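You operate a simulated robot arm through the tools that you are given. There is no shell and no other tool. Be economical: measure what you need, move in short steps, check, and stop when the job is done.

The job below is to be done with a simulated two-armed robot. You get a single attempt, and the scene is never put back.

JOB
Turn off air levers 7 and 8 and plug their test ports.
Fine: the two stations with no mould; black plug at 8, white plug at 7; air off before each plug.

The check looks at the end state, three seconds after you hand in, the way a careful person would. Anything else that was tipped, shoved, dropped, spilled or broken makes it a failure.

ROBOT AND FRAMES
Two 7-joint arms with two-finger parallel grippers on one trunk, on a base that drives. Base frame: it is fixed to the floor where the robot stands at the start and does not move with it; the origin is under the middle of the robot, x ahead of it, y to its left, z up; the surface under the hand at the start is at about z = 77.2. Units: cm, degrees, N and s.
The left shoulder is at the start at [2, 11.3, 117.2], the right one opposite. With the tool pointing down near the work surface each hand reaches from about 18 to 60 cm from the robot's upright axis, wherever it stands, measured 20 degrees to its own side. Places, roughly: black plug, white plug [-150, -25, 75]; test port of mould eight [50, 0, 80]; test port of mould seven [50, -110, 80]. Payload 1.57 kg a hand.
The TCP of each hand is the grasp point between the finger pads, 3 cm short of the fingertips. In the tool frame z runs along the fingers and y along their closing line. Largest opening 8 cm; finger width 1.7, thickness 1.2; the body of the gripper, 4 by 8.2 cm, starts 8 cm behind the TCP.
Orientation is that of the tool frame in the base frame, as a unit quaternion [x, y, z, w]. With the fingers straight down and closing along the base's y, the tool's x points along the base's -x, its y along +y and its z along -z.

CONTROLS
- The arms move only by the tool move_arm. It takes "left_series", "right_series" or both (then of equal length, played together; a hand with none holds still); each is a list of rows, each a list of 7 numbers: the shift along the tool's x, y, z in units of 250 mm (1.0 is 250 mm), then the turn, a rotation vector about the tool's x, y, z in units of 180 degrees (1.0 is 180 degrees), then the finger opening in cm, from 0 to 8. In form: [[tx, ty, tz, wx, wy, wz, grip], ...]. A call has 1 to 10 rows; each row is the pose to reach, as a shift and turn from the pose commanded when the call began, along the tool's axes at that moment. A call with a number of a shift or a turn outside -1 to 1 is refused whole. Rows are played at 5 a second. More than 5 cm and 8.6 degrees between two rows, or a gripper value outside its range, and nothing of the call is played. Where a pose cannot be reached the arm comes as near as it can. A force on the tool above 40 N (or 10 N above the force at the start of the call, whichever is more), or a blocked arm, ends the call early, and 0.2 s more pass. The fingers move at their own pace (about 4.5 cm/s each) and stop on an object; they squeeze with about 43 N. The grip force told is the motor's: it shows also when the fingers shut on nothing. Time passes only in rows, and 0.2 s behind the last, so rows that repeat a pose let the fingers close. The reply holds the time, the measured pose of the TCP, the force on the tool along the base axes, the opening and the grip force, in the units named above and with some noise, with the torque about the TCP (base axes, N m) and any sound that the robot's microphone picked up.
- Cameras (640 x 400 px; columns grow to the right, rows downward): "scene" is now at [9.6, 0.17, 129.35]; the picture's right is [0.01, -1.00, 0.00], its down [-0.63, -0.01, -0.78] and it looks along [0.78, 0.01, -0.63] (base axes); focal length 266 px, centre (320, 200). "left" rides on the left gripper at [7.2, 0.7, -12.2] in its tool frame; the picture's right is [-0.09, 1.00, 0.00], its down [-0.84, -0.08, -0.54] and it looks along [-0.54, -0.05, 0.84] (tool axes); focal length 238 px, centre (320, 200). "right" rides on the right gripper at [7.2, -0.7, -12.2] in its tool frame; the picture's right is [0.09, 1.00, 0.00], its down [-0.84, 0.08, -0.54] and it looks along [-0.54, 0.05, 0.84] (tool axes); focal length 238 px, centre (320, 200). There is no depth. A picture from a camera that has moved, and an enlarged one, comes with that camera's place and axes in the base frame and with its lens.
- capture(camera): a new picture of that camera. It takes no simulated time.
- slide_trunk(by): slides the trunk up (or, below 0, down) by that many cm; the arms and the scene camera ride with it, the base frame stays. It gives what a move gives, with no picture.
- steer(legs): drives the robot by 1 to 6 legs, each [ahead, left, turn to the left] in cm, cm and degrees, along the robot's own axes; the way and the turn of a leg run together, so that a leg with both is an arc; at most 150 cm and 180 degrees a leg. The arms and the cameras ride along, it lands a little off, and it stops where it bumps. It gives what a move gives.
- aim_head(pan, tilt): turns the head with the scene camera to pan (to the left, within 80 degrees either way) and tilt (down, from -29 to 69), counted from straight ahead of the robot. It gives what a move gives.
- inspect(camera, box): a new picture of the part [left, top, right, bottom] of that camera's present view, enlarged. It takes no simulated time.
- sign_off(): hands the job in; it is judged then, once.

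Work in short steps. Places have to be worked out from the pictures, the camera data and where the tool is seen: move nearer, look again, correct. Check each grasp and each placing, and mend what went wrong. You have 120 turns and 92 pictures in all, those below and enlarged ones among them. Open the grippers and draw the arms clear of the work before you hand the job in, unless the task says otherwise; then end with one line.

The tools are called after "Request:" as name(argument=value, ...) on one line, values as JSON. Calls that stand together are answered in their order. move_arm: Moves the arms, as the interface text tells. Its arguments: {"type":"object","properties":{"left_series":{"type":"array","items":{"type":"array","items":{"type":"number"}}},"right_series":{"type":"array","items":{"type":"array","items":{"type":"number"}}}},"required":[]} The other tools are called the same way: slide_trunk (by) slides the trunk up or down; steer (legs) drives the base; aim_head (pan, tilt) turns the head that bears the scene camera; capture (camera) takes a picture; inspect (camera, box) takes an enlarged picture of a part of a camera's view; sign_off () hands the job in.

At the start:

```text
clock: 0.0
left_position: [51.07, 24.57, 102.19]
left_tool_rot: [0.0, 1.0, 0.0, 0.0]
left_wrist_force: [-0.1, 0.3, 0.1]
left_wrist_torque: [-0.02, -0.01, -0.02]
left_grip_width: 8.03
left_finger_force: 0.1
right_position: [42.01, -24.69, 105.86]
right_tool_rot: [0.0, 1.0, 0.0, 0.0]
right_wrist_force: [0.8, -0.1, -0.3]
right_wrist_torque: [0.03, 0.02, 0.03]
right_grip_width: 8.02
right_finger_force: 0.2
trunk travel left (down, up): [-22.5, 34.5]
robot x, y, heading: [0.06, 0.13, -0.4]
head pan, tilt: [0.7, 39.2]
```

scene: 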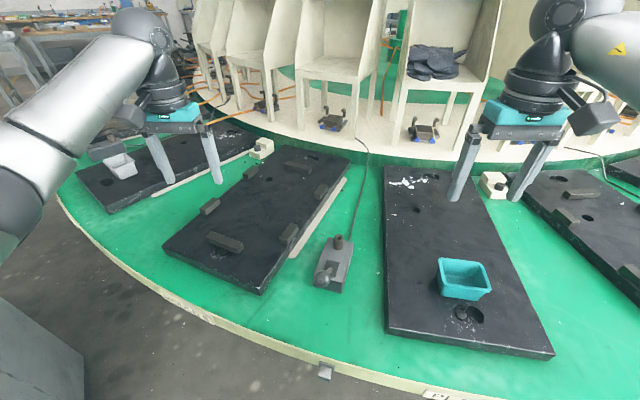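
right: 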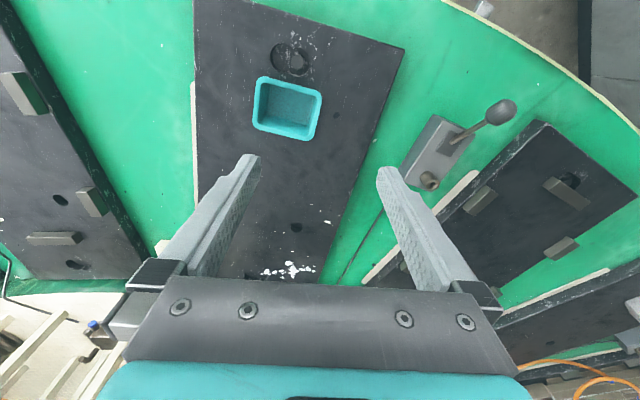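
left: 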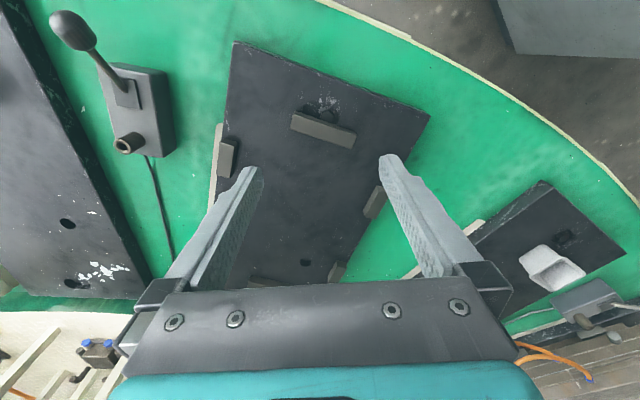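

The scene shows a lever box with a port near [50,0]; I enlarge it to see the lever and the port.

Request:
inspect(camera="scene", box=[270, 210, 400, 310])

Request:
inspect(camera="left", box=[30, 0, 210, 170])

Request:
aim_head(pan=-60, tilt=35)

Request:
capture(camera="scene")

```text
4.00 times, centred on (335, 260) of scene
camera zoom: at [9.6, 0.17, 129.35], right [0.01, -1.0, 0.0], down [-0.63, -0.01, -0.78], along [0.78, 0.01, -0.63], focal length 1063 px, centre (260, -40)
```

zoom: 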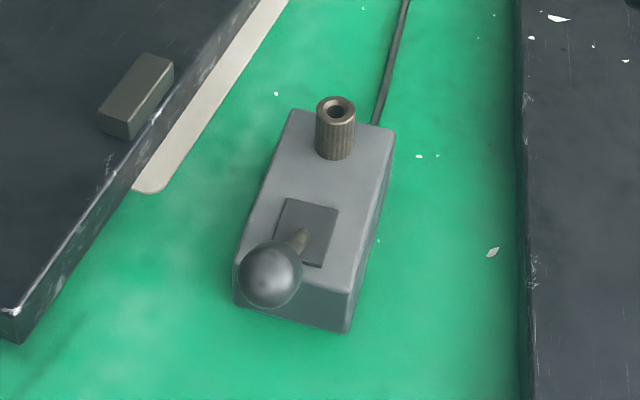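

```text
2.35 times, centred on (120, 85) of left
camera zoom: at [43.88, 25.24, 114.47], right [0.09, 1.0, 0.0], down [0.84, -0.08, 0.54], along [0.54, -0.05, -0.84], focal length 561 px, centre (791, 471)
```

zoom: 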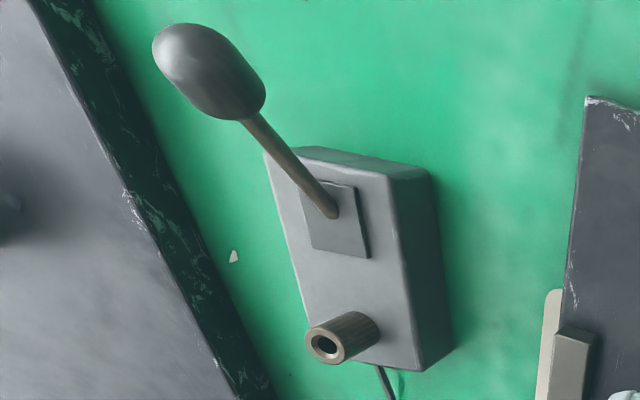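

```text
clock: 1.3
left_position: [51.08, 24.56, 102.25]
left_tool_rot: [0.0, 1.0, 0.0, 0.0]
left_wrist_force: [0.3, -0.3, -0.5]
left_wrist_torque: [0.01, -0.04, 0.01]
left_grip_width: 7.99
left_finger_force: 0.1
right_position: [42.14, -24.61, 105.88]
right_tool_rot: [-0.001, 1.0, 0.0, 0.001]
right_wrist_force: [-0.1, -0.5, -1.0]
right_wrist_torque: [-0.01, 0.02, -0.02]
right_grip_width: 8.03
right_finger_force: 0.2
trunk travel left (down, up): [-22.5, 34.5]
robot x, y, heading: [-0.11, 0.17, -0.0]
head pan, tilt: [-60.0, 35.0]
```

```text
86 pictures are left
camera scene: at [5.45, -7.56, 129.98], right [-0.87, -0.5, 0.0], down [-0.29, 0.5, -0.82], along [0.41, -0.71, -0.57], focal length 266 px, centre (320, 200)
```

scene: 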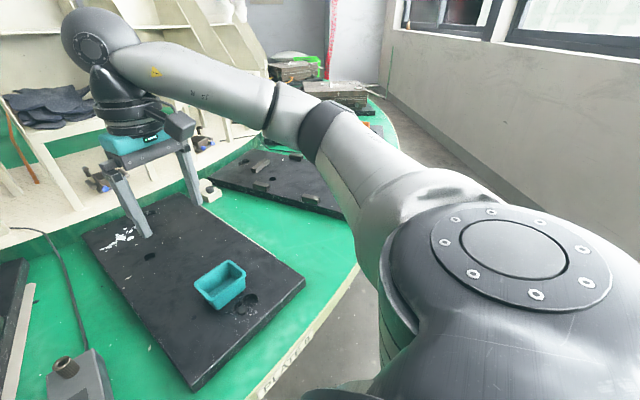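

Lever 8 leans toward me (handle on the near side), and the off direction is not marked yet. I look to the left and level to see the surroundings.

Request:
aim_head(pan=75, tilt=30)

Request:
capture(camera="scene")

Request:
aim_head(pan=0, tilt=10)

Request:
capture(camera="scene")

```text
clock: 3.5
left_position: [51.0, 24.59, 102.39]
left_tool_rot: [0.0, 1.0, 0.0, 0.0]
left_wrist_force: [0.0, -0.3, 0.1]
left_wrist_torque: [-0.03, 0.01, 0.04]
left_grip_width: 7.99
left_finger_force: 0.0
right_position: [42.11, -24.63, 105.72]
right_tool_rot: [0.0, 1.0, 0.0, 0.0]
right_wrist_force: [-0.9, -0.5, 0.0]
right_wrist_torque: [-0.02, 0.04, 0.0]
right_grip_width: 8.01
right_finger_force: 0.0
trunk travel left (down, up): [-22.5, 34.5]
robot x, y, heading: [0.0, -0.12, -0.1]
head pan, tilt: [75.0, 30.0]
```

```text
85 pictures are left
camera scene: at [3.39, 8.79, 130.76], right [0.97, -0.26, 0.0], down [-0.13, -0.48, -0.87], along [0.22, 0.84, -0.5], focal length 266 px, centre (320, 200)
```

scene: 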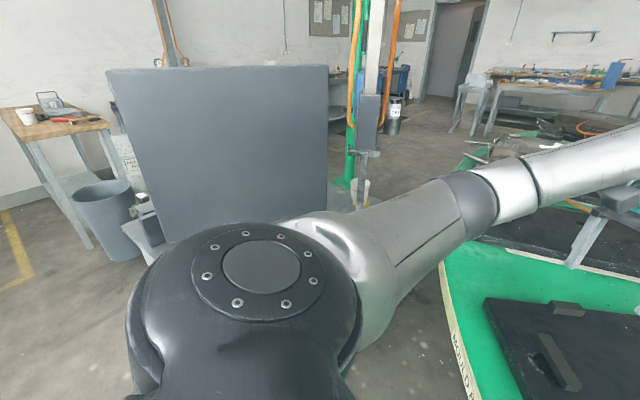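

```text
clock: 5.0
left_position: [51.09, 24.68, 102.29]
left_tool_rot: [0.0, 1.0, 0.0, 0.0]
left_wrist_force: [0.4, 0.4, 0.3]
left_wrist_torque: [0.04, 0.01, 0.03]
left_grip_width: 8.0
left_finger_force: 0.1
right_position: [42.07, -24.56, 105.89]
right_tool_rot: [-0.001, 1.0, 0.0, 0.0]
right_wrist_force: [-0.4, -0.4, 0.1]
right_wrist_torque: [0.01, 0.01, 0.0]
right_grip_width: 8.01
right_finger_force: 0.1
trunk travel left (down, up): [-22.5, 34.5]
robot x, y, heading: [0.16, -0.08, -0.1]
head pan, tilt: [0.0, 10.0]
```

```text
84 pictures are left
camera scene: at [10.34, 0.07, 133.99], right [0.0, -1.0, 0.0], down [-0.17, 0.0, -0.98], along [0.98, 0.0, -0.17], focal length 266 px, centre (320, 200)
```

scene: 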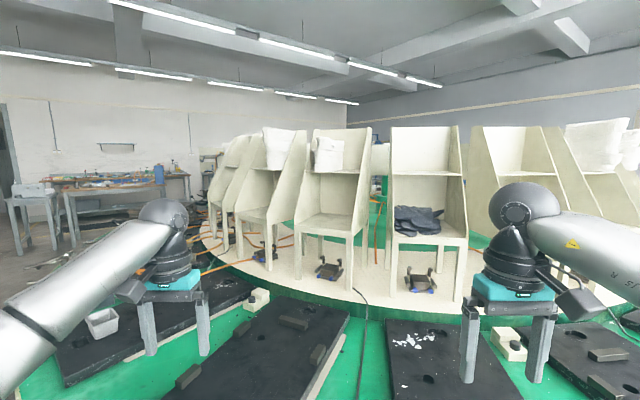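

Before turning around I pull both hands in closer and a bit up, so the turn is compact.

Request:
move_arm(left_series=[[0.19, 0, -0.05, 0, 0, 0, 8], [0.38, 0, -0.1, 0, 0, 0, 8], [0.57, 0, -0.1, 0, 0, 0, 8], [0.76, 0, -0.1, 0, 0, 0, 8]], right_series=[[0.1, 0, 0, 0, 0, 0, 8], [0.2, 0, 0, 0, 0, 0, 8], [0.3, 0, 0, 0, 0, 0, 8], [0.4, 0, 0, 0, 0, 0, 8]])

Request:
steer(legs=[[-30, 0, 0], [0, 0, -90]])

Request:
capture(camera="scene")

```text
clock: 6.0
left_position: [31.81, 24.79, 104.55]
left_tool_rot: [0.0, 1.0, -0.001, -0.002]
left_wrist_force: [-0.9, -0.5, 0.0]
left_wrist_torque: [-0.02, -0.02, 0.01]
left_grip_width: 7.98
left_finger_force: 0.1
right_position: [31.94, -24.67, 105.9]
right_tool_rot: [0.001, 1.0, 0.0, 0.0]
right_wrist_force: [0.3, -1.0, 0.4]
right_wrist_torque: [-0.02, -0.01, 0.04]
right_grip_width: 8.0
right_finger_force: 0.0
trunk travel left (down, up): [-22.5, 34.5]
robot x, y, heading: [0.45, -0.02, 0.2]
head pan, tilt: [0.0, 10.0]
```

```text
clock: 11.7
left_position: [-4.02, -31.03, 104.58]
left_tool_rot: [0.696, 0.718, 0.0, 0.0]
left_wrist_force: [-0.5, 0.3, -0.3]
left_wrist_torque: [0.04, -0.01, 0.03]
left_grip_width: 8.01
left_finger_force: 0.1
right_position: [-53.49, -32.9, 105.72]
right_tool_rot: [0.695, 0.719, 0.0, 0.0]
right_wrist_force: [-0.3, 0.4, -0.1]
right_wrist_torque: [-0.03, -0.02, 0.02]
right_grip_width: 7.99
right_finger_force: 0.0
trunk travel left (down, up): [-22.5, 34.5]
robot x, y, heading: [-30.0, 0.15, -88.1]
head pan, tilt: [0.0, 10.0]
```

```text
83 pictures are left
camera scene: at [-29.46, -10.25, 133.99], right [-1.0, -0.03, 0.0], down [-0.01, 0.17, -0.98], along [0.03, -0.98, -0.17], focal length 266 px, centre (320, 200)
```

scene: 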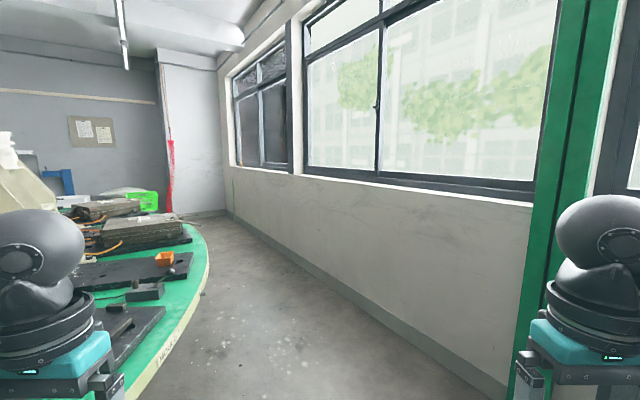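

Lever 7's station shows at left; I enlarge it, then look rightward (toward -x) for the plugs' bench.

Request:
inspect(camera="scene", box=[60, 180, 220, 380])

Request:
aim_head(pan=-75, tilt=20)

Request:
capture(camera="scene")

```text
2.00 times, centred on (140, 280) of scene
camera zoom: at [-29.46, -10.25, 133.99], right [-1.0, -0.03, 0.0], down [-0.01, 0.17, -0.98], along [0.03, -0.98, -0.17], focal length 532 px, centre (680, 40)
```

zoom: 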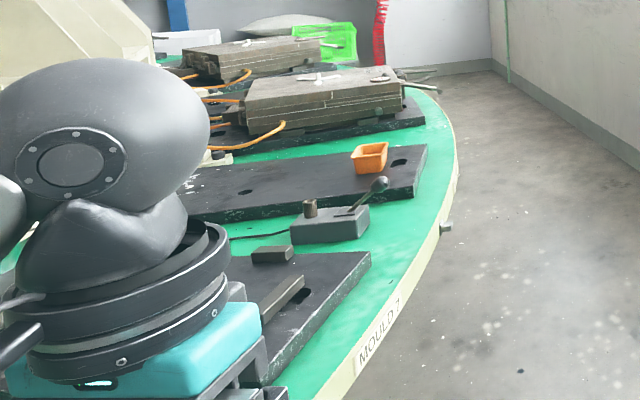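

```text
clock: 13.2
left_position: [-4.0, -31.13, 104.63]
left_tool_rot: [0.695, 0.719, 0.001, 0.0]
left_wrist_force: [-0.2, 0.1, 0.4]
left_wrist_torque: [-0.01, 0.01, -0.05]
left_grip_width: 8.03
left_finger_force: 0.0
right_position: [-53.38, -33.0, 105.83]
right_tool_rot: [0.695, 0.719, 0.001, 0.0]
right_wrist_force: [0.9, -0.9, 0.4]
right_wrist_torque: [-0.03, 0.0, 0.0]
right_grip_width: 8.04
right_finger_force: 0.0
trunk travel left (down, up): [-22.5, 34.5]
robot x, y, heading: [-29.95, -0.15, -88.1]
head pan, tilt: [-75.0, 20.0]
```

```text
81 pictures are left
camera scene: at [-38.68, -3.68, 132.36], right [-0.29, 0.96, 0.0], down [0.33, 0.1, -0.94], along [-0.9, -0.27, -0.34], focal length 266 px, centre (320, 200)
```

scene: 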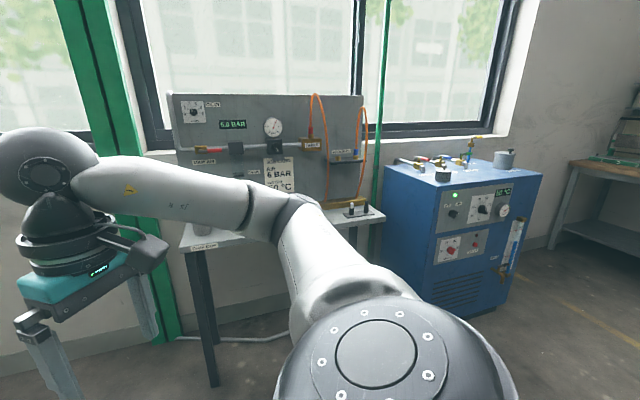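

The bench with the panel stands toward -x; plugs may be at its right end. I turn to face it.

Request:
steer(legs=[[0, 0, -91.9]])

Request:
aim_head(pan=0, tilt=20)

Request:
capture(camera="scene")

```text
clock: 17.6
left_position: [-62.31, -24.17, 104.68]
left_tool_rot: [1.0, -0.01, 0.0, 0.0]
left_wrist_force: [-0.5, 0.1, -0.3]
left_wrist_torque: [0.01, 0.03, 0.01]
left_grip_width: 8.0
left_finger_force: 0.2
right_position: [-61.52, 25.41, 105.9]
right_tool_rot: [1.0, -0.009, -0.001, 0.0]
right_wrist_force: [0.1, -0.4, -0.1]
right_wrist_torque: [0.01, -0.02, 0.01]
right_grip_width: 8.02
right_finger_force: 0.0
trunk travel left (down, up): [-22.5, 34.5]
robot x, y, heading: [-30.0, -0.07, 179.1]
head pan, tilt: [-75.0, 20.0]
```

```text
clock: 19.0
left_position: [-62.3, -24.21, 104.59]
left_tool_rot: [1.0, -0.01, 0.0, 0.001]
left_wrist_force: [0.0, 0.4, 0.4]
left_wrist_torque: [-0.01, 0.02, -0.01]
left_grip_width: 8.01
left_finger_force: 0.0
right_position: [-61.44, 25.38, 105.74]
right_tool_rot: [1.0, -0.01, 0.0, -0.001]
right_wrist_force: [0.3, -0.3, 0.5]
right_wrist_torque: [-0.01, -0.01, 0.03]
right_grip_width: 8.01
right_finger_force: 0.0
trunk travel left (down, up): [-22.5, 34.5]
robot x, y, heading: [-30.09, -0.01, 178.8]
head pan, tilt: [0.0, 20.0]
```

```text
80 pictures are left
camera scene: at [-40.11, 0.25, 132.36], right [0.02, 1.0, 0.0], down [0.34, -0.01, -0.94], along [-0.94, 0.02, -0.34], focal length 266 px, centre (320, 200)
```

scene: 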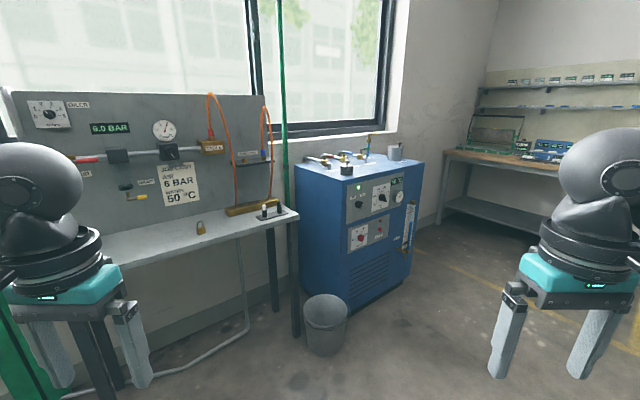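

The small items at the right end of the bench look like the plugs; I enlarge them and the panel notices.

Request:
inspect(camera="scene", box=[180, 140, 310, 240])

Request:
inspect(camera="scene", box=[60, 85, 290, 220])

```text
4.00 times, centred on (245, 190) of scene
camera zoom: at [-40.11, 0.25, 132.36], right [0.02, 1.0, 0.0], down [0.34, -0.01, -0.94], along [-0.94, 0.02, -0.34], focal length 1063 px, centre (620, 240)
```

zoom: 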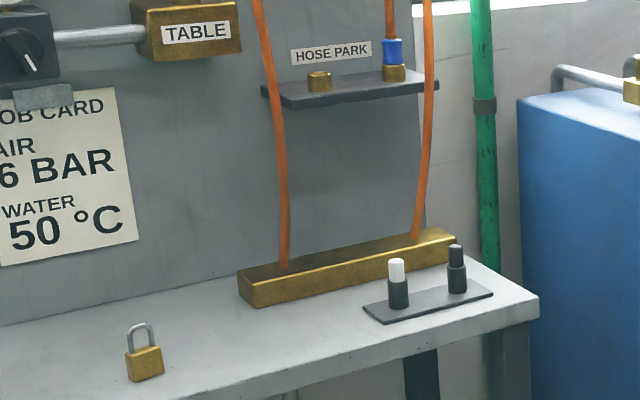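

```text
2.78 times, centred on (175, 152) of scene
camera zoom: at [-40.11, 0.25, 132.36], right [0.02, 1.0, 0.0], down [0.34, -0.01, -0.94], along [-0.94, 0.02, -0.34], focal length 740 px, centre (724, 332)
```

zoom: 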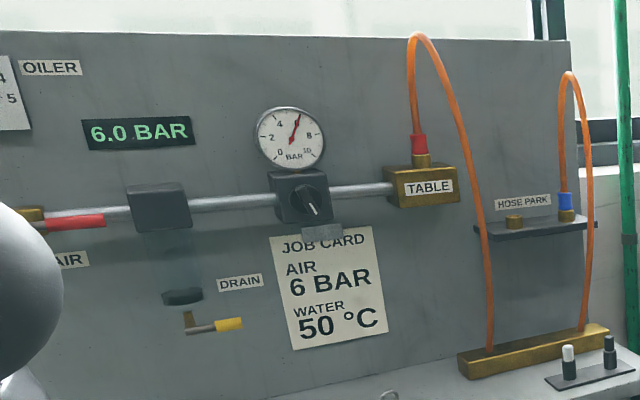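

The white and black plugs stand on a small plate at the bench's right end, around y −20 to −28. I drive 50 cm nearer and look with head and left hand camera.

Request:
steer(legs=[[50, 0, 1]])

Request:
aim_head(pan=15, tilt=40)

Request:
capture(camera="scene")

Request:
capture(camera="left")

```text
clock: 21.9
left_position: [-111.3, -24.12, 104.59]
left_tool_rot: [1.0, 0.0, 0.0, 0.0]
left_wrist_force: [-0.3, 0.9, -0.5]
left_wrist_torque: [0.01, 0.0, 0.0]
left_grip_width: 8.02
left_finger_force: 0.0
right_position: [-111.36, 25.28, 105.78]
right_tool_rot: [1.0, -0.001, 0.0, 0.0]
right_wrist_force: [0.2, 0.0, 0.5]
right_wrist_torque: [0.02, 0.0, -0.01]
right_grip_width: 8.01
right_finger_force: 0.0
trunk travel left (down, up): [-22.5, 34.5]
robot x, y, heading: [-79.15, 0.5, 179.6]
head pan, tilt: [0.0, 20.0]
```

```text
clock: 22.8
left_position: [-111.29, -24.25, 104.68]
left_tool_rot: [1.0, -0.001, 0.0, 0.0]
left_wrist_force: [0.2, 1.3, -0.3]
left_wrist_torque: [-0.01, 0.0, -0.02]
left_grip_width: 8.03
left_finger_force: 0.0
right_position: [-111.33, 25.23, 105.77]
right_tool_rot: [1.0, -0.001, 0.0, 0.0]
right_wrist_force: [-0.4, 0.1, 0.7]
right_wrist_torque: [-0.02, 0.03, -0.03]
right_grip_width: 8.01
right_finger_force: 0.0
trunk travel left (down, up): [-22.5, 34.5]
robot x, y, heading: [-79.73, 0.47, 180.3]
head pan, tilt: [15.0, 40.0]
```

```text
77 pictures are left
camera scene: at [-88.43, -1.62, 129.23], right [-0.26, 0.97, 0.0], down [0.62, 0.16, -0.77], along [-0.74, -0.2, -0.64], focal length 266 px, centre (320, 200)
```

scene: 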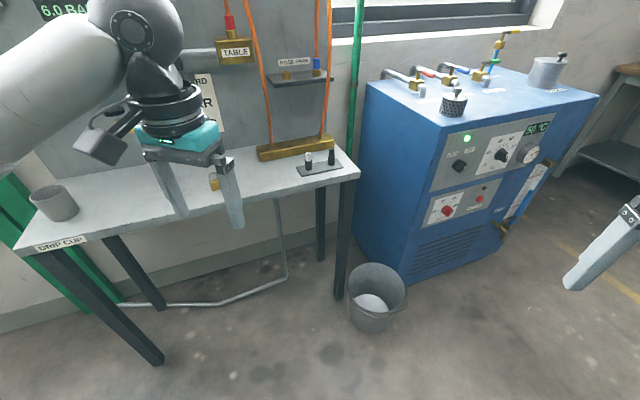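

```text
76 pictures are left
camera left: at [-104.06, -24.92, 116.81], right [-0.09, -1.0, 0.0], down [-0.84, 0.08, 0.54], along [-0.54, 0.05, -0.84], focal length 238 px, centre (320, 200)
```

left: 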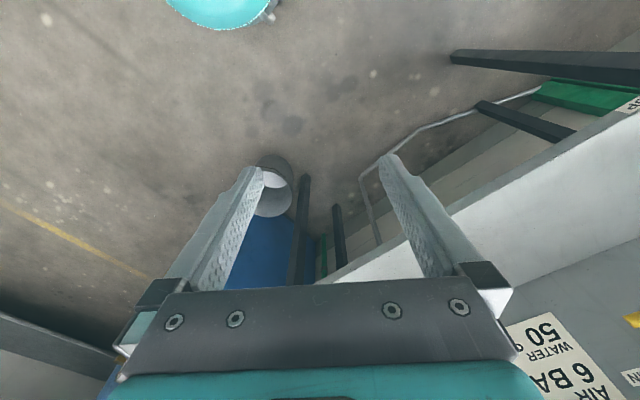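

Triangulating: plugs are near (-158,-22), z≈85, the bench edge runs diagonally (normal heading ≈215°), and a bin stands below at (-159,5). I'll square up at about (-111,-11), heading 215°, so the right hand can reach and the bin is clear.

Request:
steer(legs=[[31, 11, 0], [0, 0, 35]])

Request:
aim_head(pan=-20, tilt=45)

Request:
capture(camera="scene")

Request:
capture(camera="right")

```text
clock: 26.6
left_position: [-122.12, -49.15, 104.51]
left_tool_rot: [0.953, 0.304, 0.0, 0.0]
left_wrist_force: [0.3, -0.5, 1.0]
left_wrist_torque: [0.01, 0.02, 0.0]
left_grip_width: 8.02
left_finger_force: 0.1
right_position: [-151.02, -8.99, 105.72]
right_tool_rot: [0.953, 0.303, 0.001, 0.0]
right_wrist_force: [-0.1, 0.3, -0.1]
right_wrist_torque: [0.03, 0.0, -0.02]
right_grip_width: 8.01
right_finger_force: 0.0
trunk travel left (down, up): [-22.5, 34.5]
robot x, y, heading: [-110.36, -10.5, -144.5]
head pan, tilt: [15.0, 40.0]
```

```text
clock: 27.7
left_position: [-122.19, -49.18, 104.62]
left_tool_rot: [0.953, 0.304, -0.001, 0.0]
left_wrist_force: [0.0, -0.5, -0.3]
left_wrist_torque: [0.01, 0.01, 0.0]
left_grip_width: 7.98
left_finger_force: 0.1
right_position: [-150.97, -8.98, 105.8]
right_tool_rot: [0.953, 0.304, 0.0, 0.0]
right_wrist_force: [0.5, 0.0, -0.9]
right_wrist_torque: [0.02, 0.0, -0.02]
right_grip_width: 8.0
right_finger_force: 0.1
trunk travel left (down, up): [-22.5, 34.5]
robot x, y, heading: [-110.45, -10.52, -144.6]
head pan, tilt: [-20.0, 45.0]
```

```text
75 pictures are left
camera scene: at [-119.12, -13.17, 128.5], right [-0.27, 0.96, 0.0], down [0.68, 0.19, -0.71], along [-0.68, -0.19, -0.71], focal length 266 px, centre (320, 200)
```

scene: 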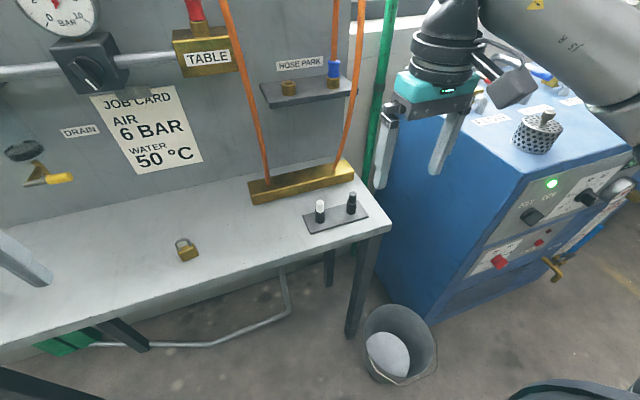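

```text
74 pictures are left
camera right: at [-145.48, -4.16, 118.0], right [0.65, -0.76, 0.0], down [-0.64, -0.55, 0.54], along [-0.41, -0.35, -0.84], focal length 238 px, centre (320, 200)
```

right: 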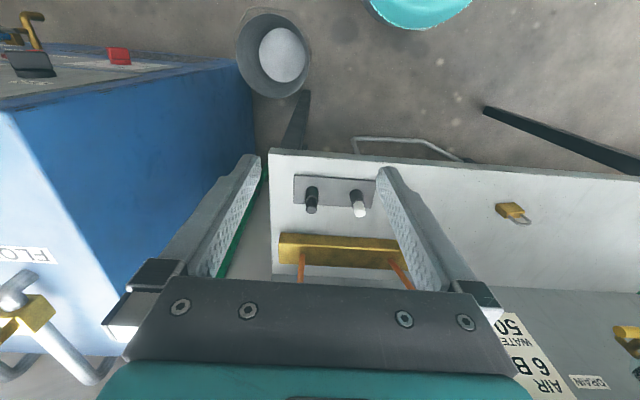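

Triangulated plug tops: black (-164.5,-18.3,85), white (-158.7,-24.3,86); in the robot frame black is at 48.5 ahead, 25 right. I bring the right hand above the black plug with narrowed fingers, at z≈95.

Request:
move_arm(right_series=[[-0.13, 0, 0.08, 0, 0, 0, 5], [-0.26, 0, 0.16, 0, 0, 0, 5], [-0.38, 0, 0.24, 0, 0, 0, 5], [-0.5, 0, 0.32, 0, 0, 0, 5], [-0.6, 0, 0.4, 0, 0, 0, 5]])

Request:
capture(camera="right")

Request:
inspect(camera="scene", box=[270, 120, 430, 240])

```text
clock: 28.9
left_position: [-122.2, -49.18, 104.65]
left_tool_rot: [0.953, 0.304, 0.001, 0.0]
left_wrist_force: [0.1, 0.5, -0.1]
left_wrist_torque: [0.03, -0.01, -0.01]
left_grip_width: 7.99
left_finger_force: 0.1
right_position: [-163.27, -17.8, 95.64]
right_tool_rot: [0.953, 0.304, 0.0, 0.0]
right_wrist_force: [-1.3, 0.7, -0.6]
right_wrist_torque: [-0.01, 0.03, -0.03]
right_grip_width: 4.99
right_finger_force: 0.1
trunk travel left (down, up): [-22.5, 34.5]
robot x, y, heading: [-110.67, -10.49, -144.7]
head pan, tilt: [-20.0, 45.0]
```

```text
73 pictures are left
camera right: at [-157.73, -12.93, 107.9], right [0.65, -0.76, 0.0], down [-0.64, -0.55, 0.54], along [-0.41, -0.35, -0.84], focal length 238 px, centre (320, 200)
```

right: 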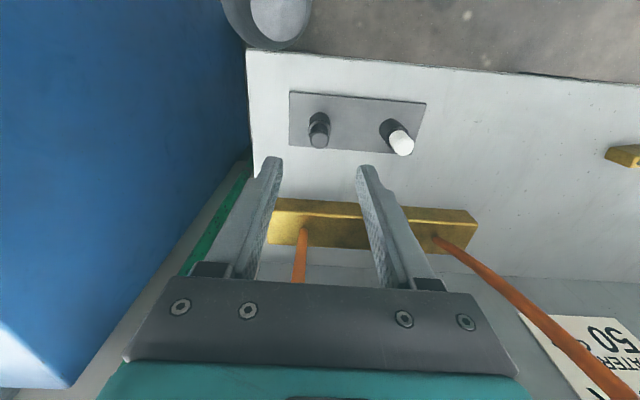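

```text
3.33 times, centred on (350, 180) of scene
camera zoom: at [-119.14, -13.18, 128.49], right [-0.27, 0.96, 0.0], down [0.68, 0.19, -0.71], along [-0.68, -0.19, -0.71], focal length 886 px, centre (220, 267)
```

zoom: 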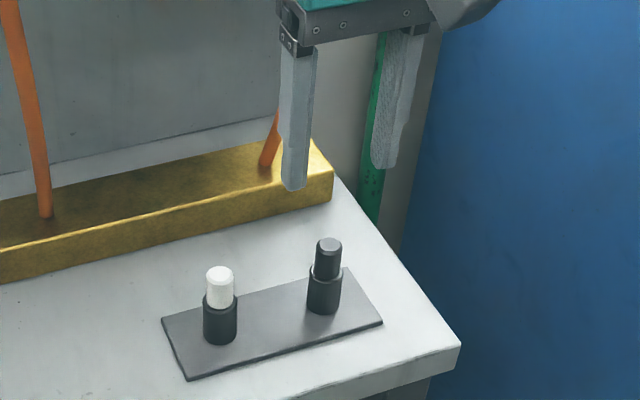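

Two hand-camera views agree with the scene: black plug top at about (-163.4,-17.6,86.4), right under the TCP; the coloured cap stands ~2.7 cm above a dark sleeve. I lower to z≈86.9 and close on the cap only.

Request:
move_arm(right_series=[[0, 0, 0.12, 0, 0, 0, 5], [0, 0, 0.24, 0, 0, 0, 5], [0, 0, 0.35, 0, 0, 0, 5], [0, 0, 0.35, 0, 0, 0, 5]])

Request:
capture(camera="right")

Request:
inspect(camera="scene", box=[270, 120, 430, 240])

```text
clock: 29.9
left_position: [-122.1, -49.17, 104.69]
left_tool_rot: [0.953, 0.304, 0.0, 0.0]
left_wrist_force: [0.0, 0.2, 0.3]
left_wrist_torque: [-0.01, -0.01, -0.01]
left_grip_width: 8.02
left_finger_force: 0.0
right_position: [-163.27, -17.58, 87.02]
right_tool_rot: [0.953, 0.304, 0.0, 0.001]
right_wrist_force: [-0.1, 0.0, 0.0]
right_wrist_torque: [0.03, -0.03, 0.0]
right_grip_width: 5.0
right_finger_force: 0.2
trunk travel left (down, up): [-22.5, 34.5]
robot x, y, heading: [-110.75, -10.43, -144.7]
head pan, tilt: [-20.0, 45.0]
```

```text
71 pictures are left
camera right: at [-157.78, -12.8, 99.33], right [0.65, -0.76, 0.0], down [-0.64, -0.55, 0.54], along [-0.41, -0.35, -0.84], focal length 238 px, centre (320, 200)
```

right: 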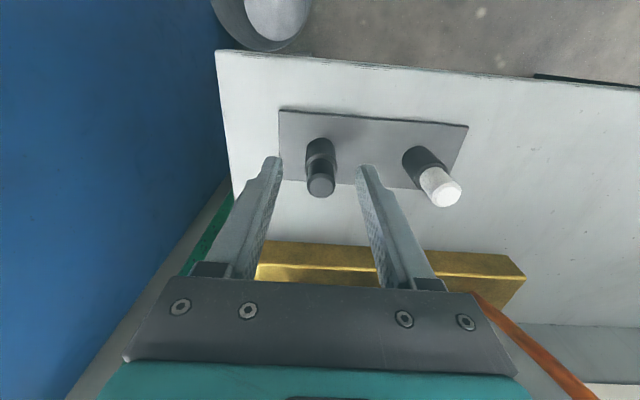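

```text
3.33 times, centred on (350, 180) of scene
camera zoom: at [-119.13, -13.16, 128.5], right [-0.27, 0.96, 0.0], down [0.68, 0.19, -0.71], along [-0.68, -0.19, -0.71], focal length 886 px, centre (220, 267)
```

zoom: 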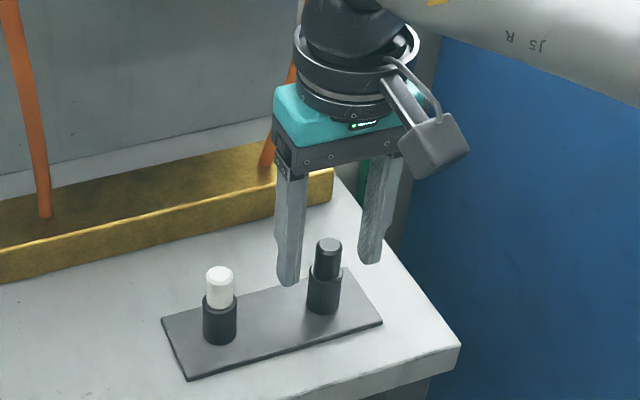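

The plug top sits at the TCP's image point, between the fingers; I close and hold.

Request:
move_arm(right_series=[[0, 0, 0, 0, 0, 0, 3], [0, 0, 0, 0, 0, 0, 1], [0, 0, 0, 0, 0, 0, 0], [0, 0, 0, 0, 0, 0, 0], [0, 0, 0, 0, 0, 0, 0]])

Request:
capture(camera="right")

```text
clock: 31.1
left_position: [-122.16, -49.11, 104.67]
left_tool_rot: [0.953, 0.304, 0.001, 0.001]
left_wrist_force: [0.1, 0.6, 0.0]
left_wrist_torque: [0.01, -0.01, 0.0]
left_grip_width: 7.97
left_finger_force: 0.1
right_position: [-163.3, -17.57, 87.17]
right_tool_rot: [0.953, 0.304, 0.0, 0.0]
right_wrist_force: [-0.2, 0.2, -0.2]
right_wrist_torque: [0.02, -0.02, -0.03]
right_grip_width: 1.51
right_finger_force: 31.2
trunk travel left (down, up): [-22.5, 34.5]
robot x, y, heading: [-110.58, -10.28, -144.6]
head pan, tilt: [-20.0, 45.0]
```

```text
69 pictures are left
camera right: at [-157.77, -12.81, 99.36], right [0.65, -0.76, 0.0], down [-0.64, -0.55, 0.54], along [-0.41, -0.35, -0.84], focal length 238 px, centre (320, 200)
```

right: 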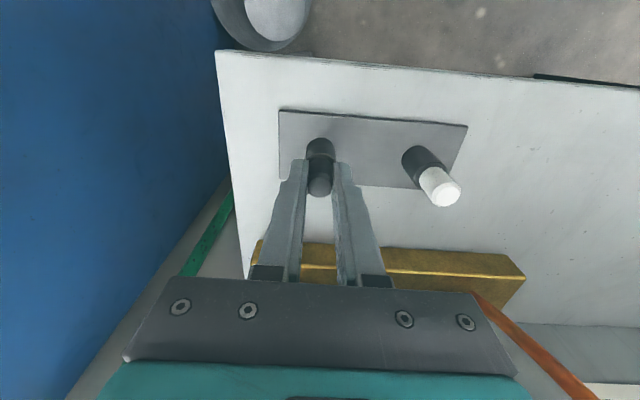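

Gripped at 1.5 cm. I lift straight up and check.

Request:
move_arm(right_series=[[0, 0, -0.06, 0, 0, 0, 0], [0, 0, -0.14, 0, 0, 0, 0], [0, 0, -0.26, 0, 0, 0, 0], [0, 0, -0.4, 0, 0, 0, 0]])

Request:
capture(camera="right")

Request:
inspect(camera="scene", box=[270, 120, 430, 240])

```text
clock: 32.1
left_position: [-122.2, -49.12, 104.67]
left_tool_rot: [0.953, 0.304, 0.0, 0.0]
left_wrist_force: [0.9, -0.5, 1.5]
left_wrist_torque: [0.0, -0.04, -0.01]
left_grip_width: 7.99
left_finger_force: 0.0
right_position: [-163.43, -17.74, 96.88]
right_tool_rot: [0.953, 0.304, 0.001, 0.0]
right_wrist_force: [0.5, 0.1, 0.0]
right_wrist_torque: [-0.02, -0.02, -0.01]
right_grip_width: 1.46
right_finger_force: 30.8
trunk travel left (down, up): [-22.5, 34.5]
robot x, y, heading: [-110.74, -10.42, -144.4]
head pan, tilt: [-20.0, 45.0]
```

```text
68 pictures are left
camera right: at [-157.92, -12.97, 109.16], right [0.65, -0.76, 0.0], down [-0.64, -0.55, 0.54], along [-0.41, -0.35, -0.84], focal length 238 px, centre (320, 200)
```

right: 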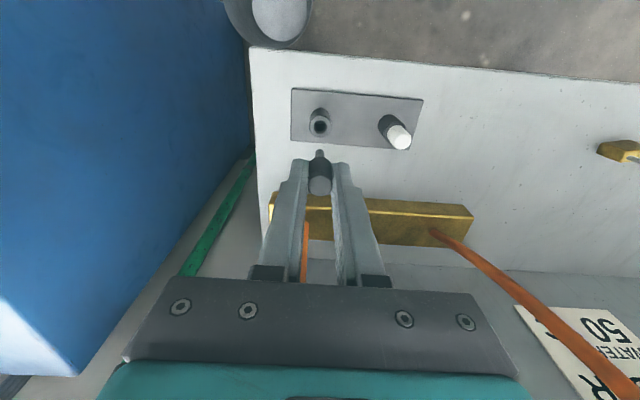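

```text
3.33 times, centred on (350, 180) of scene
camera zoom: at [-119.11, -13.17, 128.5], right [-0.27, 0.96, 0.0], down [0.68, 0.19, -0.71], along [-0.68, -0.19, -0.71], focal length 886 px, centre (220, 267)
```

zoom: 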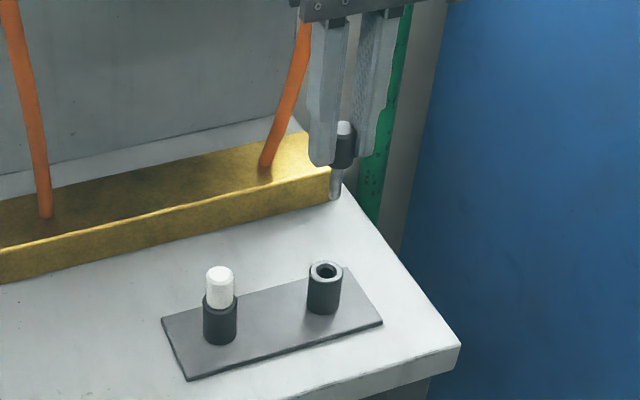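

The black plug is out: cap in the fingers with a pin below it. I draw the hand back and up, then drive back to station 8.

Request:
move_arm(right_series=[[0.16, 0, -0.08, 0, 0, 0, 0], [0.32, 0, -0.16, 0, 0, 0, 0], [0.48, 0, -0.24, 0, 0, 0, 0], [0.62, 0, -0.36, 0, 0, 0, 0]])

Request:
steer(legs=[[-25, 0, 0], [0, 0, 144.5], [80, -4, 0]])

Request:
aim_head(pan=0, tilt=45)

Request:
capture(camera="scene")

```text
clock: 33.1
left_position: [-122.16, -49.1, 104.63]
left_tool_rot: [0.953, 0.304, 0.0, 0.001]
left_wrist_force: [-0.7, 0.0, 0.4]
left_wrist_torque: [-0.01, -0.02, -0.02]
left_grip_width: 7.98
left_finger_force: 0.1
right_position: [-150.56, -8.53, 106.02]
right_tool_rot: [0.953, 0.304, 0.0, 0.0]
right_wrist_force: [0.3, -0.4, 0.0]
right_wrist_torque: [0.0, 0.0, -0.02]
right_grip_width: 1.46
right_finger_force: 30.7
trunk travel left (down, up): [-22.5, 34.5]
robot x, y, heading: [-110.21, -10.52, -144.5]
head pan, tilt: [-20.0, 45.0]
```

```text
clock: 44.6
left_position: [21.04, 23.2, 104.54]
left_tool_rot: [0.005, 1.0, 0.0, 0.0]
left_wrist_force: [0.1, -0.5, -0.1]
left_wrist_torque: [-0.01, 0.01, 0.0]
left_grip_width: 7.99
left_finger_force: 0.1
right_position: [20.16, -26.42, 105.98]
right_tool_rot: [0.006, 1.0, 0.0, 0.001]
right_wrist_force: [0.8, -0.5, -0.7]
right_wrist_torque: [-0.01, 0.02, 0.02]
right_grip_width: 1.57
right_finger_force: 31.0
trunk travel left (down, up): [-22.5, 34.5]
robot x, y, heading: [-11.47, -1.27, -0.5]
head pan, tilt: [-20.0, 45.0]
```

```text
clock: 45.5
left_position: [21.01, 23.05, 104.59]
left_tool_rot: [0.005, 1.0, 0.0, -0.001]
left_wrist_force: [0.5, 0.6, 0.0]
left_wrist_torque: [0.0, 0.02, 0.0]
left_grip_width: 8.0
left_finger_force: 0.0
right_position: [20.08, -26.41, 106.12]
right_tool_rot: [0.006, 1.0, 0.001, 0.0]
right_wrist_force: [0.5, -0.2, -0.9]
right_wrist_torque: [-0.02, -0.02, -0.01]
right_grip_width: 1.57
right_finger_force: 31.6
trunk travel left (down, up): [-22.5, 34.5]
robot x, y, heading: [-10.9, -1.5, -0.6]
head pan, tilt: [0.0, 45.0]
```

```text
66 pictures are left
camera scene: at [-2.06, -1.27, 128.5], right [-0.01, -1.0, 0.0], down [-0.71, 0.01, -0.71], along [0.71, -0.01, -0.71], focal length 266 px, centre (320, 200)
```

scene: 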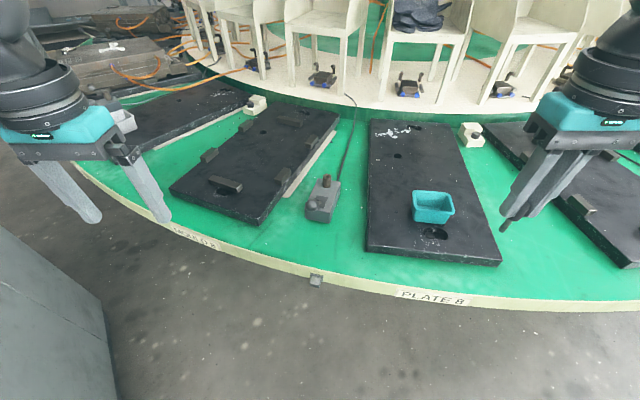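

Before touching the lever I want the on/off convention; I enlarge this lever and the neighbour stations with moulds.

Request:
inspect(camera="scene", box=[270, 140, 390, 300])

Request:
aim_head(pan=40, tilt=20)

Request:
capture(camera="scene")

```text
2.50 times, centred on (330, 220) of scene
camera zoom: at [-2.06, -1.27, 128.5], right [-0.01, -1.0, 0.0], down [-0.71, 0.01, -0.71], along [0.71, -0.01, -0.71], focal length 664 px, centre (295, 150)
```

zoom: 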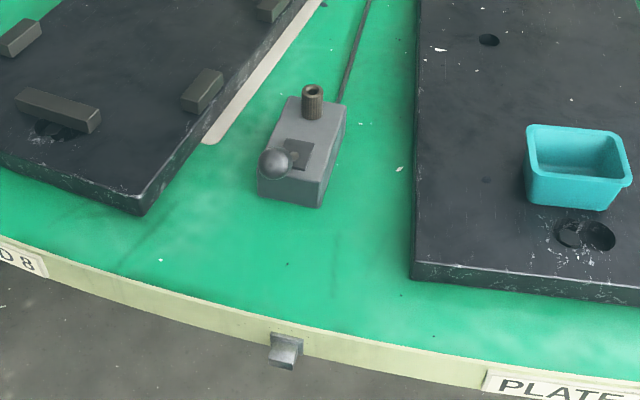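

```text
clock: 46.5
left_position: [20.96, 23.2, 104.58]
left_tool_rot: [0.005, 1.0, 0.0, 0.001]
left_wrist_force: [0.7, 0.5, 0.5]
left_wrist_torque: [0.02, 0.0, -0.03]
left_grip_width: 8.0
left_finger_force: 0.1
right_position: [20.18, -26.39, 105.97]
right_tool_rot: [0.005, 1.0, 0.0, 0.0]
right_wrist_force: [-0.4, 0.0, -0.1]
right_wrist_torque: [-0.04, 0.0, 0.01]
right_grip_width: 1.56
right_finger_force: 31.3
trunk travel left (down, up): [-22.5, 34.5]
robot x, y, heading: [-11.17, -1.4, -0.4]
head pan, tilt: [40.0, 20.0]
```

```text
64 pictures are left
camera scene: at [-2.98, 4.73, 132.36], right [0.63, -0.77, 0.0], down [-0.27, -0.22, -0.94], along [0.73, 0.6, -0.34], focal length 266 px, centre (320, 200)
```

scene: 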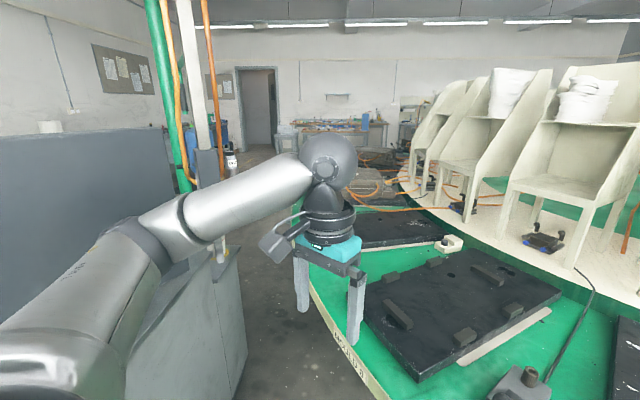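

The convention isn't visible from here. I drive up to station 8 and bring the left hand camera over the lever for a close look.

Request:
steer(legs=[[11, 1.4, 0.4]])

Request:
move_arm(left_series=[[0, -0.19, 0, 0, 0, 0, 8], [0, -0.38, 0, 0, 0, 0, 8], [0, -0.56, 0, 0, 0, 0, 8], [0, -0.7, 0.1, 0, 0, 0, 8]])

Request:
capture(camera="left")

Request:
aim_head(pan=0, tilt=50)

Request:
capture(camera="scene")

```text
clock: 47.8
left_position: [31.86, 24.59, 104.52]
left_tool_rot: [0.002, 1.0, 0.001, 0.0]
left_wrist_force: [-0.3, 0.4, -0.2]
left_wrist_torque: [0.0, 0.05, -0.01]
left_grip_width: 8.0
left_finger_force: 0.2
right_position: [31.4, -24.75, 106.01]
right_tool_rot: [0.003, 1.0, 0.0, -0.001]
right_wrist_force: [0.3, -0.5, -0.5]
right_wrist_torque: [-0.01, -0.02, 0.01]
right_grip_width: 1.53
right_finger_force: 31.4
trunk travel left (down, up): [-22.5, 34.5]
robot x, y, heading: [-0.59, -0.25, -0.5]
head pan, tilt: [40.0, 20.0]
```

```text
clock: 48.8
left_position: [31.86, 7.11, 102.14]
left_tool_rot: [0.003, 1.0, 0.0, 0.0]
left_wrist_force: [0.4, -0.3, 0.2]
left_wrist_torque: [0.03, 0.02, -0.02]
left_grip_width: 7.99
left_finger_force: 0.1
right_position: [31.34, -24.88, 106.0]
right_tool_rot: [0.002, 1.0, 0.0, 0.0]
right_wrist_force: [-0.5, -0.1, -1.2]
right_wrist_torque: [0.0, 0.05, 0.05]
right_grip_width: 1.57
right_finger_force: 31.2
trunk travel left (down, up): [-22.5, 34.5]
robot x, y, heading: [0.15, -0.19, -0.4]
head pan, tilt: [40.0, 20.0]
```

```text
63 pictures are left
camera left: at [24.58, 7.75, 114.38], right [0.1, 1.0, 0.0], down [0.84, -0.08, 0.54], along [0.54, -0.05, -0.84], focal length 238 px, centre (320, 200)
```

left: 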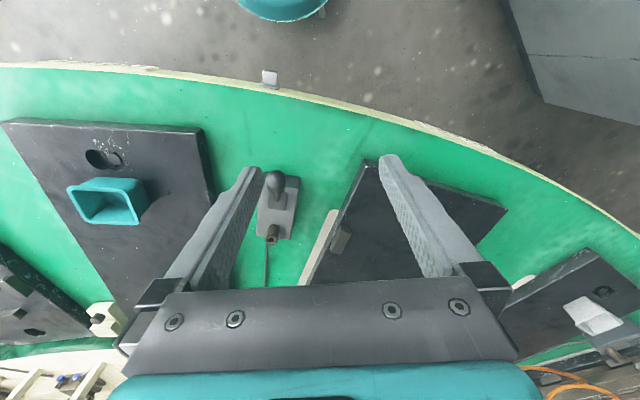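

```text
clock: 49.8
left_position: [31.75, 7.36, 102.19]
left_tool_rot: [0.003, 1.0, 0.0, 0.0]
left_wrist_force: [0.1, -0.2, -0.3]
left_wrist_torque: [0.0, -0.01, 0.03]
left_grip_width: 7.99
left_finger_force: 0.1
right_position: [31.28, -24.91, 106.01]
right_tool_rot: [0.002, 1.0, 0.001, 0.0]
right_wrist_force: [0.3, -0.7, -0.4]
right_wrist_torque: [0.02, -0.03, 0.0]
right_grip_width: 1.57
right_finger_force: 31.6
trunk travel left (down, up): [-22.5, 34.5]
robot x, y, heading: [-0.13, 0.26, -0.2]
head pan, tilt: [0.0, 50.0]
```

```text
62 pictures are left
camera scene: at [8.46, 0.13, 127.81], right [0.0, -1.0, 0.0], down [-0.77, 0.0, -0.64], along [0.64, 0.0, -0.77], focal length 266 px, centre (320, 200)
```

scene: 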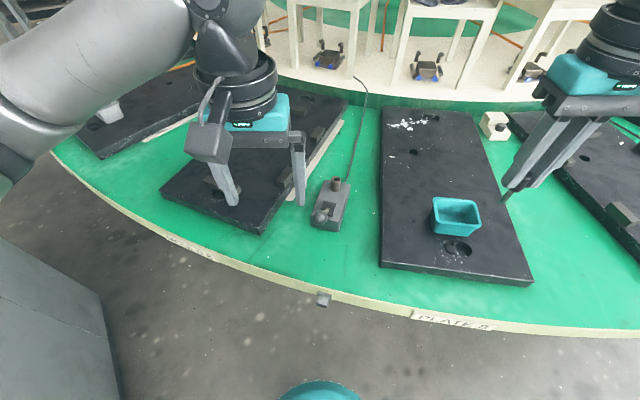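

I enlarge lever 8 in this view and the grey item at the right edge, which may be another station's lever.

Request:
inspect(camera="left", box=[220, 150, 340, 260])

Request:
inspect(camera="left", box=[520, 260, 640, 400])

```text
3.64 times, centred on (280, 205) of left
camera zoom: at [24.56, 7.86, 114.41], right [0.1, 1.0, 0.0], down [0.84, -0.08, 0.54], along [0.54, -0.05, -0.84], focal length 867 px, centre (466, 182)
```

zoom: 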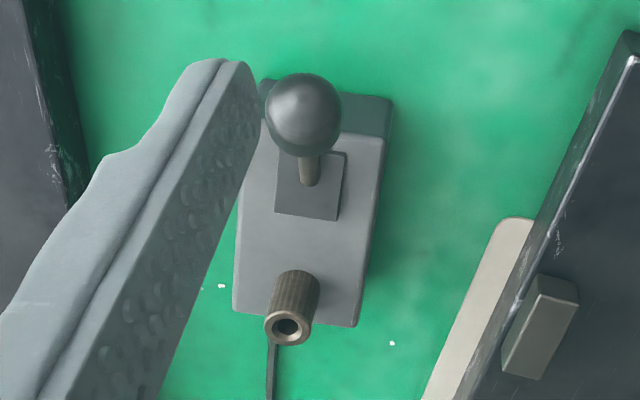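

```text
2.86 times, centred on (580, 330) of left
camera zoom: at [24.56, 7.86, 114.41], right [0.1, 1.0, 0.0], down [0.84, -0.08, 0.54], along [0.54, -0.05, -0.84], focal length 681 px, centre (-423, -171)
```

zoom: 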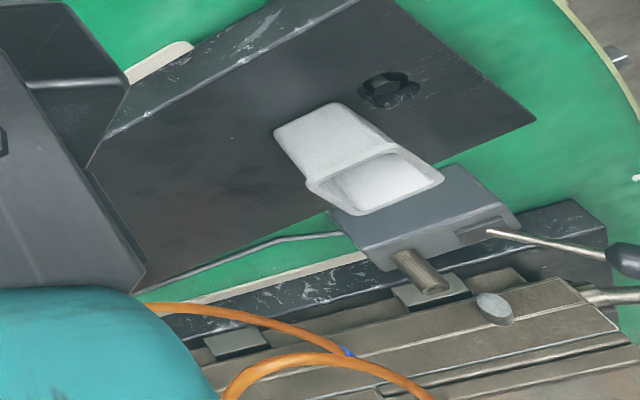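

Station 9, which has a mould in use, shows its lever leaning outward too, so outward = on and off means throwing it inward toward the port. Knob 8 triangulates to (40.1,-0.1,84.3), pivot (46.6,-2,78.8). I lower the closed left fingers on the knob's outer side, short of contact.

Request:
move_arm(left_series=[[-0.02, -0.08, 0.12, 0, 0, 0, 5], [-0.04, -0.16, 0.24, 0, 0, 0, 2], [-0.06, -0.226, 0.38, 0, 0, 0, 0], [-0.07, -0.226, 0.53, 0, 0, 0, 0], [-0.07, -0.226, 0.665, 0, 0, 0, 0]])

Request:
capture(camera="left")

Request:
inspect(camera="scene", box=[260, 130, 420, 260])

```text
clock: 51.0
left_position: [33.54, 1.46, 85.49]
left_tool_rot: [0.002, 1.0, 0.0, 0.0]
left_wrist_force: [0.0, 0.1, 0.5]
left_wrist_torque: [0.02, -0.02, -0.01]
left_grip_width: 0.02
left_finger_force: 12.3
right_position: [31.27, -24.86, 105.88]
right_tool_rot: [0.002, 1.0, 0.0, -0.001]
right_wrist_force: [0.8, -0.2, -0.5]
right_wrist_torque: [0.0, -0.03, 0.0]
right_grip_width: 1.55
right_finger_force: 31.7
trunk travel left (down, up): [-22.5, 34.5]
robot x, y, heading: [-0.26, -0.05, -0.1]
head pan, tilt: [0.0, 50.0]
```

```text
59 pictures are left
camera left: at [26.26, 1.98, 97.74], right [0.1, 1.0, 0.0], down [0.84, -0.08, 0.54], along [0.54, -0.05, -0.84], focal length 238 px, centre (320, 200)
```

left: 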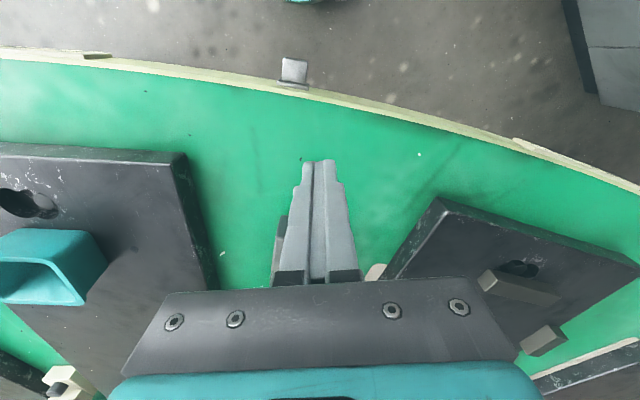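

```text
3.08 times, centred on (340, 195) of scene
camera zoom: at [8.46, 0.12, 127.81], right [0.0, -1.0, 0.0], down [-0.77, 0.0, -0.64], along [0.64, 0.0, -0.77], focal length 818 px, centre (258, 215)
```

zoom: 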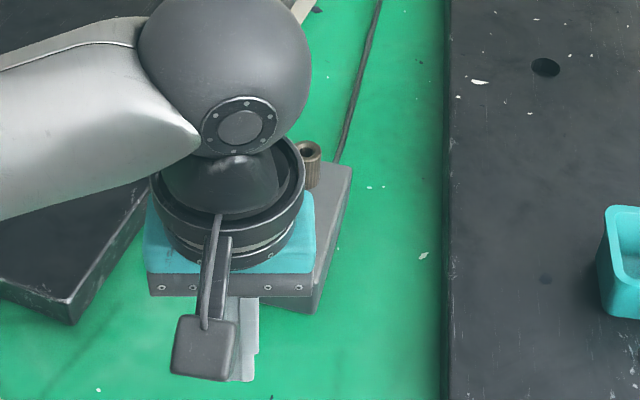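

Fingers stand outside the knob on its line. I push inward along the box axis about 11.5 cm, watching force and sound.

Request:
move_arm(left_series=[[-0.08, -0.022, 0, 0, 0, 0, 0], [-0.16, -0.044, 0, 0, 0, 0, 0], [-0.24, -0.066, 0, 0, 0, 0, 0], [-0.32, -0.088, 0, 0, 0, 0, 0], [-0.4, -0.11, 0, 0, 0, 0, 0], [-0.46, -0.126, 0, 0, 0, 0, 0]])

Request:
inspect(camera="scene", box=[260, 130, 420, 260])

```text
clock: 52.0
left_position: [40.77, -0.86, 85.82]
left_tool_rot: [0.006, 1.0, -0.001, -0.001]
left_wrist_force: [-0.1, -1.2, -0.4]
left_wrist_torque: [0.05, 0.01, -0.01]
left_grip_width: 0.0
left_finger_force: 21.1
right_position: [31.32, -24.91, 105.91]
right_tool_rot: [0.003, 1.0, 0.0, -0.001]
right_wrist_force: [0.7, -0.2, -0.3]
right_wrist_torque: [-0.01, 0.01, 0.04]
right_grip_width: 1.55
right_finger_force: 31.4
trunk travel left (down, up): [-22.5, 34.5]
robot x, y, heading: [-0.26, -0.23, -0.3]
head pan, tilt: [0.0, 50.0]
stopped in row 4 (left hand): the force on the tool passed its limit at 50 N (the readings are from after the stop); the commanded pose is now the measured one
```

```text
3.08 times, centred on (340, 195) of scene
camera zoom: at [8.6, 0.1, 127.77], right [0.0, -1.0, 0.0], down [-0.77, 0.0, -0.64], along [0.64, 0.0, -0.77], focal length 818 px, centre (258, 215)
```

zoom: 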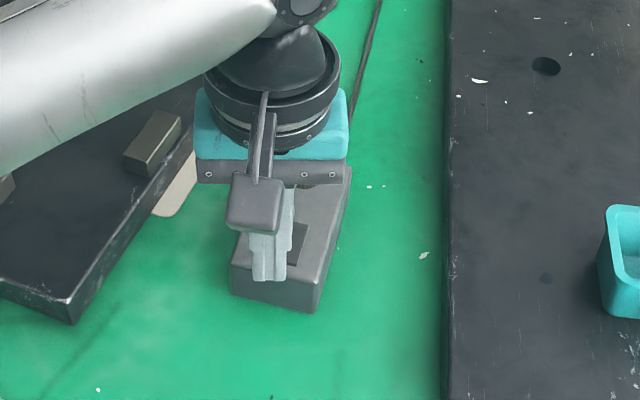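

The push met >40 N at about x=40.8. I look with the hand camera at where the lever is now.

Request:
capture(camera="left")

```text
56 pictures are left
camera left: at [33.6, -0.04, 98.01], right [0.1, 0.99, 0.0], down [0.84, -0.09, 0.54], along [0.54, -0.06, -0.84], focal length 238 px, centre (320, 200)
```

left: 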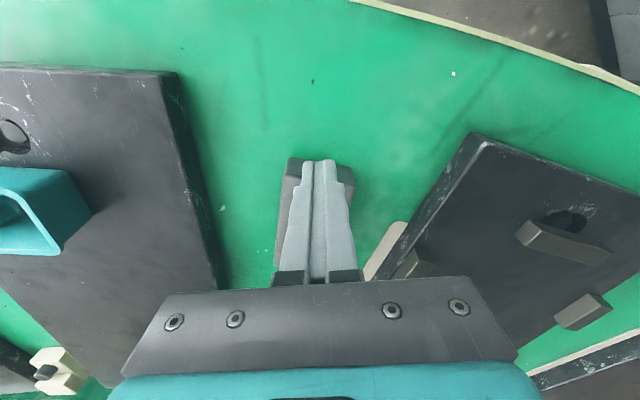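

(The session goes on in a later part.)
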